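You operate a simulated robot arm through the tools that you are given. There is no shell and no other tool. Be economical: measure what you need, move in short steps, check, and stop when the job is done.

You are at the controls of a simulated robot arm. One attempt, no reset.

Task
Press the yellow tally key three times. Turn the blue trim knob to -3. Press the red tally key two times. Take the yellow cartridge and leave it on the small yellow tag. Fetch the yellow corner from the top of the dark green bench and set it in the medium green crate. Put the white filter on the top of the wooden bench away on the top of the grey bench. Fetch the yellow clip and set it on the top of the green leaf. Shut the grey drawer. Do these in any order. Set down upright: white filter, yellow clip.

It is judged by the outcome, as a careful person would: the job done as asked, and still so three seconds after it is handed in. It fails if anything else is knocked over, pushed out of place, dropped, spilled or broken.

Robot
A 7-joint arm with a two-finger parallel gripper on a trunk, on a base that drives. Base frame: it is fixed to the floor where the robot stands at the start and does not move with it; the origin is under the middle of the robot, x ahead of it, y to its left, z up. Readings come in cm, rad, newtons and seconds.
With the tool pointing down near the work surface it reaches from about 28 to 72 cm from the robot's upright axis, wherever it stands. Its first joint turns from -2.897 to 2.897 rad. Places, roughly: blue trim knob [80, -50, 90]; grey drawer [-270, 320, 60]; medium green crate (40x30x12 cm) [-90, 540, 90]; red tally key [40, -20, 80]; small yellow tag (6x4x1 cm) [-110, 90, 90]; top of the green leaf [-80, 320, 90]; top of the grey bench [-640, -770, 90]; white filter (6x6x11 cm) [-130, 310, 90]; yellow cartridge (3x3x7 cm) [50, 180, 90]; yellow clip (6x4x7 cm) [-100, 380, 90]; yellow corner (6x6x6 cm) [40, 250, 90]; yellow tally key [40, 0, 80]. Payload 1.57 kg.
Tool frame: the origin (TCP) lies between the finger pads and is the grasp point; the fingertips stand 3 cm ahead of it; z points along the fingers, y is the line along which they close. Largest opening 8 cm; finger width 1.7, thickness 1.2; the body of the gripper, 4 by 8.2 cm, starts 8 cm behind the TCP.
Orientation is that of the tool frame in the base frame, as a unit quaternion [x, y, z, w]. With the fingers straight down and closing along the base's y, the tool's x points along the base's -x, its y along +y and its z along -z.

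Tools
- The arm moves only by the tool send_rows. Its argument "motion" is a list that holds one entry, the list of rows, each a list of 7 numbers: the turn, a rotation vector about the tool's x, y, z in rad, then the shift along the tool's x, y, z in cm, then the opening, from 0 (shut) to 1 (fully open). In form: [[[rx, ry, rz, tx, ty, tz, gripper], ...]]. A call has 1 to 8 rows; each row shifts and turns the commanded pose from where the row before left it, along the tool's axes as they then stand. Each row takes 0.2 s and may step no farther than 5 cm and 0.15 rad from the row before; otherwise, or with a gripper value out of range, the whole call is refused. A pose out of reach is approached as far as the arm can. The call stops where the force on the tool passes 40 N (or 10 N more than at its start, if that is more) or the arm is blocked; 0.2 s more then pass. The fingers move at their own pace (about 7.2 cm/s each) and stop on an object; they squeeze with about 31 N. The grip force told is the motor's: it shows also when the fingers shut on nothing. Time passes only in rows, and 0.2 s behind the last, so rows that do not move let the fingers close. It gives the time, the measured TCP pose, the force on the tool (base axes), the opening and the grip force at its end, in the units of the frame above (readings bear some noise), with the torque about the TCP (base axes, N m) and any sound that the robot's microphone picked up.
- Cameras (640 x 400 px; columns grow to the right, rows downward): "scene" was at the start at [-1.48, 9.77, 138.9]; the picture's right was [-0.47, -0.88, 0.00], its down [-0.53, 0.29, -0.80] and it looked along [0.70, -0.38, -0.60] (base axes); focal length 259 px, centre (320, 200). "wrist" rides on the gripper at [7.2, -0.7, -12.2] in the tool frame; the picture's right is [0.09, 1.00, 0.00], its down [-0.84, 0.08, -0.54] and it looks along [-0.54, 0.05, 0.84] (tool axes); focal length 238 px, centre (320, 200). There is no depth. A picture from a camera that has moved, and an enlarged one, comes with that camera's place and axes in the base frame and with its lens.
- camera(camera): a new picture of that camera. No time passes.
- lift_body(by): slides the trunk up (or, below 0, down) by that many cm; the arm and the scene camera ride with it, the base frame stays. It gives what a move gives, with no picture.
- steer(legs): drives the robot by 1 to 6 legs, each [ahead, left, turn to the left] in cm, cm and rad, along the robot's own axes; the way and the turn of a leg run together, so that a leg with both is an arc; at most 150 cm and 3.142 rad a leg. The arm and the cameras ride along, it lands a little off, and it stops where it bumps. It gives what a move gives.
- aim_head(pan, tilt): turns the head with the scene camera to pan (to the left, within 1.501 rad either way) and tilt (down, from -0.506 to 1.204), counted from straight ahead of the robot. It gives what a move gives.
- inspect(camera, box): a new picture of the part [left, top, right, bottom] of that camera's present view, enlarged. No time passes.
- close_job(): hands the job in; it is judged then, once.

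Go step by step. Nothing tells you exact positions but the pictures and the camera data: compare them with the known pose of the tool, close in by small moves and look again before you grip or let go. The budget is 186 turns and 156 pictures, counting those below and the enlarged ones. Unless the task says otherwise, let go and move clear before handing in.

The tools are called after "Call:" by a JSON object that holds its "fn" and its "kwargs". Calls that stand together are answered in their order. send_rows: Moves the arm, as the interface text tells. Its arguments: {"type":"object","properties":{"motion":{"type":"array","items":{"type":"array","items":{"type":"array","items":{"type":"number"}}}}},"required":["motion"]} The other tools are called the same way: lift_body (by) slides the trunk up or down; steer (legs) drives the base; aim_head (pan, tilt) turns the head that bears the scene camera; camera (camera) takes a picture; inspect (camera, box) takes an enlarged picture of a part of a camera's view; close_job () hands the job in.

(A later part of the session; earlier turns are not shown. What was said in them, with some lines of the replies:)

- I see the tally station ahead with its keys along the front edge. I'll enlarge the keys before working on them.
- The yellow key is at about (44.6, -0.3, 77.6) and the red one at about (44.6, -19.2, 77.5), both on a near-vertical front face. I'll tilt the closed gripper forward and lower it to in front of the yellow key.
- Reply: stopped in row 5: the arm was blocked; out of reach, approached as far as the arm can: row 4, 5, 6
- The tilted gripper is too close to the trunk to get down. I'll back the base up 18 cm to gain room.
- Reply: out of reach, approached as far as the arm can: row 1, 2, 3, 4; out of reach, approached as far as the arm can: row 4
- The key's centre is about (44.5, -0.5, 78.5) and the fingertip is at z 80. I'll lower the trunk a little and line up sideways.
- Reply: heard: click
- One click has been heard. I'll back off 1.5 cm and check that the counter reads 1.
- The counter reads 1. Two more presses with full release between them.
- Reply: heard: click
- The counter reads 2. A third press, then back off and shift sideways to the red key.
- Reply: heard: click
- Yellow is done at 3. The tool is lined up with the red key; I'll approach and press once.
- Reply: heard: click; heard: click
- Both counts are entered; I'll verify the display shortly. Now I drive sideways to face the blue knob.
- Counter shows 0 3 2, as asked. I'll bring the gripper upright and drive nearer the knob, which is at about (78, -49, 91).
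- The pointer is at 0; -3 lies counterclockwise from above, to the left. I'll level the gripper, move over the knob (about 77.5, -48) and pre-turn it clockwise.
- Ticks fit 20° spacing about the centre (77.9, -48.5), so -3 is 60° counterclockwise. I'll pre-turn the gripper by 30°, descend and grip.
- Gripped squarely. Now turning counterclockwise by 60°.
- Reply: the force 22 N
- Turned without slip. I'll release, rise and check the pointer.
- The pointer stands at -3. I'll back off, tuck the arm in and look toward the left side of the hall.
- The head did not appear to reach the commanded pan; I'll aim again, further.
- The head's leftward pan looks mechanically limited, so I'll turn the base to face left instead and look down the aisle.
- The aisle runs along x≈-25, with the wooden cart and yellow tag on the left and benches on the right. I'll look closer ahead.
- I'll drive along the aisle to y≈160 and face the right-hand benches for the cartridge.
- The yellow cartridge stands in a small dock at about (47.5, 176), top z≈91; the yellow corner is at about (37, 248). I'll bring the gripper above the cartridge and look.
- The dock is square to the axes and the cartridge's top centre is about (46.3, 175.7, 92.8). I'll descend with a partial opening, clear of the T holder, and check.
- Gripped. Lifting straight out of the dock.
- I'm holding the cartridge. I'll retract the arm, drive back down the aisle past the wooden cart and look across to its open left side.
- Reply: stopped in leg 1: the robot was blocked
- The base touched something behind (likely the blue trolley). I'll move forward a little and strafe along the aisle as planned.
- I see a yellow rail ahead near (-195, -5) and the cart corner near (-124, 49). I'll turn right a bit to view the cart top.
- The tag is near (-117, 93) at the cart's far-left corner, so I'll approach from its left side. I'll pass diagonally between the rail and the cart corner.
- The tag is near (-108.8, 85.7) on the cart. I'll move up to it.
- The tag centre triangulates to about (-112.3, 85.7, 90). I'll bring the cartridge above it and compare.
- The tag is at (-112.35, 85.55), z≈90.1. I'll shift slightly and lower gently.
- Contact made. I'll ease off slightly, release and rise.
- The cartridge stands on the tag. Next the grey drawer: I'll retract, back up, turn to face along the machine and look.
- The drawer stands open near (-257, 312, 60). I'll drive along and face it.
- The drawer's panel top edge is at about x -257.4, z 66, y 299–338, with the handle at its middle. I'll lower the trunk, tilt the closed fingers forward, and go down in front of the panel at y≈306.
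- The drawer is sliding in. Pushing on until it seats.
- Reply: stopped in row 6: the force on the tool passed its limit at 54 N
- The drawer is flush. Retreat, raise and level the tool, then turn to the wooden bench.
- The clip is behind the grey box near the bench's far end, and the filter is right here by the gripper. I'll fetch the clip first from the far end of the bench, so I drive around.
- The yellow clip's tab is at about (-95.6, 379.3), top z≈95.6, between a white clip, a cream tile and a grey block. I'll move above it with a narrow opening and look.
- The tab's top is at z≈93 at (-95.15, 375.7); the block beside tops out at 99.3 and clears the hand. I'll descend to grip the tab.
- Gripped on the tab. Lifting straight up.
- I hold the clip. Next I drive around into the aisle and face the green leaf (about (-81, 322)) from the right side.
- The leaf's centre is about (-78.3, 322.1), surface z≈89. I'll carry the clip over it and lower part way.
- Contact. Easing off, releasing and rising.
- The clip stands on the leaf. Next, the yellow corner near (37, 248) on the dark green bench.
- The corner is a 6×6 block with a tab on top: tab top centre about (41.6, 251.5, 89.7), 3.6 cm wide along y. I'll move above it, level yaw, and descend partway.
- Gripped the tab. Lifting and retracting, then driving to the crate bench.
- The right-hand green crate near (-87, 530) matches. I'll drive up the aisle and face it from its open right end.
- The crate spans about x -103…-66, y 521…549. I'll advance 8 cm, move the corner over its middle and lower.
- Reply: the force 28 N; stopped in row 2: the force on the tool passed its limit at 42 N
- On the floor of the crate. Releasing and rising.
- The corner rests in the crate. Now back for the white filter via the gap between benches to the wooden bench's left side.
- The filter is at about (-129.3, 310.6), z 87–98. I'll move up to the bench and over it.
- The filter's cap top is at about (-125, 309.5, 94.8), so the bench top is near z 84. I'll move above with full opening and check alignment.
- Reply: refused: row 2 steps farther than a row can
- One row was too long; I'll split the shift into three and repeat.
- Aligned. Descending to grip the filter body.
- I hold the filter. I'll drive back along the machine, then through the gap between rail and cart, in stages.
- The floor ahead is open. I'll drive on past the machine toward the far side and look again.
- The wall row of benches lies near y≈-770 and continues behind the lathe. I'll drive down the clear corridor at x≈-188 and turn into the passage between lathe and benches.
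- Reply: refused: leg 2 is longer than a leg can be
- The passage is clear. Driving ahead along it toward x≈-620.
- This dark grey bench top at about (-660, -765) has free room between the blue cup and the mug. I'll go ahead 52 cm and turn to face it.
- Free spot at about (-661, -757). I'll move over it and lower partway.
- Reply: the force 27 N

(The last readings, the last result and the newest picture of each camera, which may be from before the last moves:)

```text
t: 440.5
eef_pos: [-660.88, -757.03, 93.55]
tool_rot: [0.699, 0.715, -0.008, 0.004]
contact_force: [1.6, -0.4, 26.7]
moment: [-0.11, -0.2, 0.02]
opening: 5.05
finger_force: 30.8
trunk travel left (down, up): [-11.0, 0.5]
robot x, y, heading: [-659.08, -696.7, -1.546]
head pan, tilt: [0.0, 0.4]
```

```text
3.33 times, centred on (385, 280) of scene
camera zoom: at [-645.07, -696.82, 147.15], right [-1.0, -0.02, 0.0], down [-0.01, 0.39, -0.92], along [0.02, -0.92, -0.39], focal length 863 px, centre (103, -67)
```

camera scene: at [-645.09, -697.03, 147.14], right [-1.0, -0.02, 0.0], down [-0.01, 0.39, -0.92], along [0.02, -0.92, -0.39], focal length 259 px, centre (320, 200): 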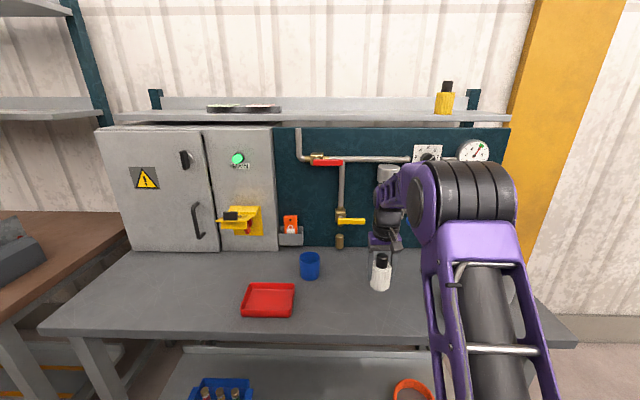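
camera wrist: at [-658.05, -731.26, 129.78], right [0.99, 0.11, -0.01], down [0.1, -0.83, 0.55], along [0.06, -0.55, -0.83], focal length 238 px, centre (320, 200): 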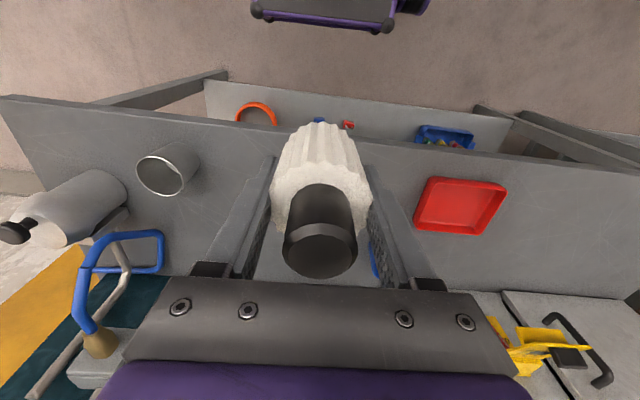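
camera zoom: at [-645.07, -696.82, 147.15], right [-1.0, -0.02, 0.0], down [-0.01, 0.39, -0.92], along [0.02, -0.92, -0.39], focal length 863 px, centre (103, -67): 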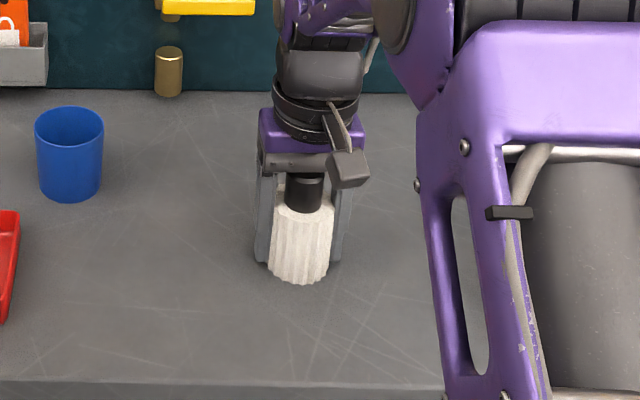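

Contact with the bench top. Easing off, releasing and rising straight up.

Call:
{"fn": "send_rows", "kwargs": {"motion": [[[0, 0, 0, 0, 0, -0.25, 0], [0, 0, 0, 0, 0, 0, 1], [0, 0, 0, 0, 0, 0, 1], [0, 0, 0, 0, 0, 0, 1], [0, 0, 0, 0, 0, -3, 1], [0, 0, 0, 0, 0, -5, 1], [0, 0, 0, 0, 0, -5, 1], [0, 0, 0, 0, 0, -5, 1]]]}}

Call:
{"fn": "send_rows", "kwargs": {"motion": [[[0, 0, 0, 4.5, 0, -2, 1], [0, 0, 0, 4.5, 0, -2, 1], [0, 0, 0, 4.5, 0, 0, 1]]]}}

Call:
{"fn": "inspect", "kwargs": {"camera": "scene", "box": [280, 220, 480, 345]}}

Call:
{"fn": "camera", "kwargs": {"camera": "wrist"}}

```text
t: 442.3
eef_pos: [-660.65, -757.33, 111.3]
tool_rot: [0.699, 0.715, -0.005, 0.003]
contact_force: [1.2, -0.1, 0.0]
moment: [0.02, 0.02, 0.01]
opening: 7.99
finger_force: 0.0
trunk travel left (down, up): [-11.0, 0.5]
robot x, y, heading: [-659.13, -696.98, -1.549]
head pan, tilt: [0.0, 0.4]
```

```text
t: 443.1
eef_pos: [-661.11, -743.42, 115.26]
tool_rot: [0.699, 0.715, -0.005, 0.003]
contact_force: [0.3, 0.0, 0.0]
moment: [0.02, -0.02, 0.02]
opening: 7.99
finger_force: 0.0
trunk travel left (down, up): [-11.0, 0.5]
robot x, y, heading: [-658.88, -696.82, -1.549]
head pan, tilt: [0.0, 0.4]
```

```text
3.20 times, centred on (380, 282) of scene
camera zoom: at [-645.08, -697.02, 147.14], right [-1.0, -0.02, 0.0], down [-0.01, 0.39, -0.92], along [0.02, -0.92, -0.39], focal length 829 px, centre (128, -64)
```

zoom: 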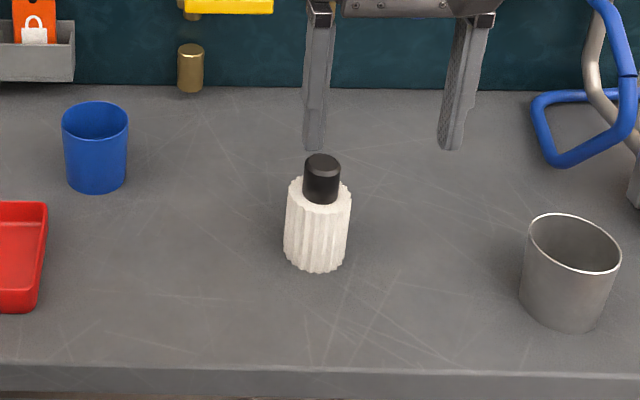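

```text
16 pictures are left
camera wrist: at [-661.7, -736.3, 127.48], right [0.99, 0.11, -0.01], down [0.1, -0.83, 0.55], along [0.06, -0.55, -0.83], focal length 238 px, centre (320, 200)
```

wrist: 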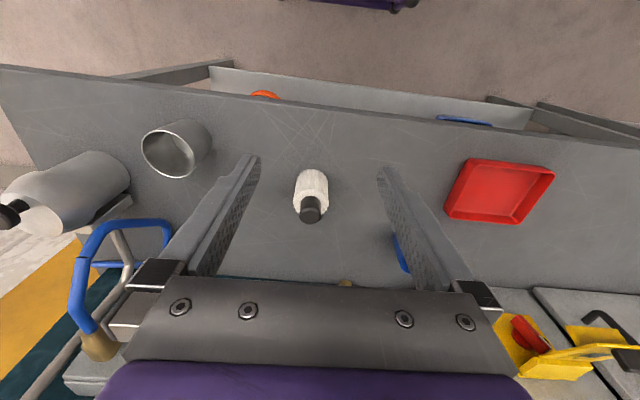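

The filter stands upright and clear on the grey bench, the gripper is empty, and every other item has been checked. I'm handing in.

Call:
{"fn": "close_job", "kwargs": {}}

```text
The job is handed in.
```

I carried out all eight tasks and handed the job in; the last pictures and readings of each step showed it as asked.

- **Tally keys:** the counter reads 0 3 2, so yellow was pressed three times and red twice.
- **Blue trim knob:** the pointer stands at -3.
- **Yellow cartridge:** it stands on the small yellow tag.
- **Yellow corner:** it rests on the floor of the green crate at about (-84, 535).
- **Yellow clip:** it stands upright on the green leaf.
- **Grey drawer:** it is shut flush with the machine.
- **White filter:** it stands upright on the grey bench at about (-661, -757).

While backing up in the aisle, the base was blocked, most likely by the blue trolley. The trolley looked in place in the next picture of it, but I did not check it more closely.
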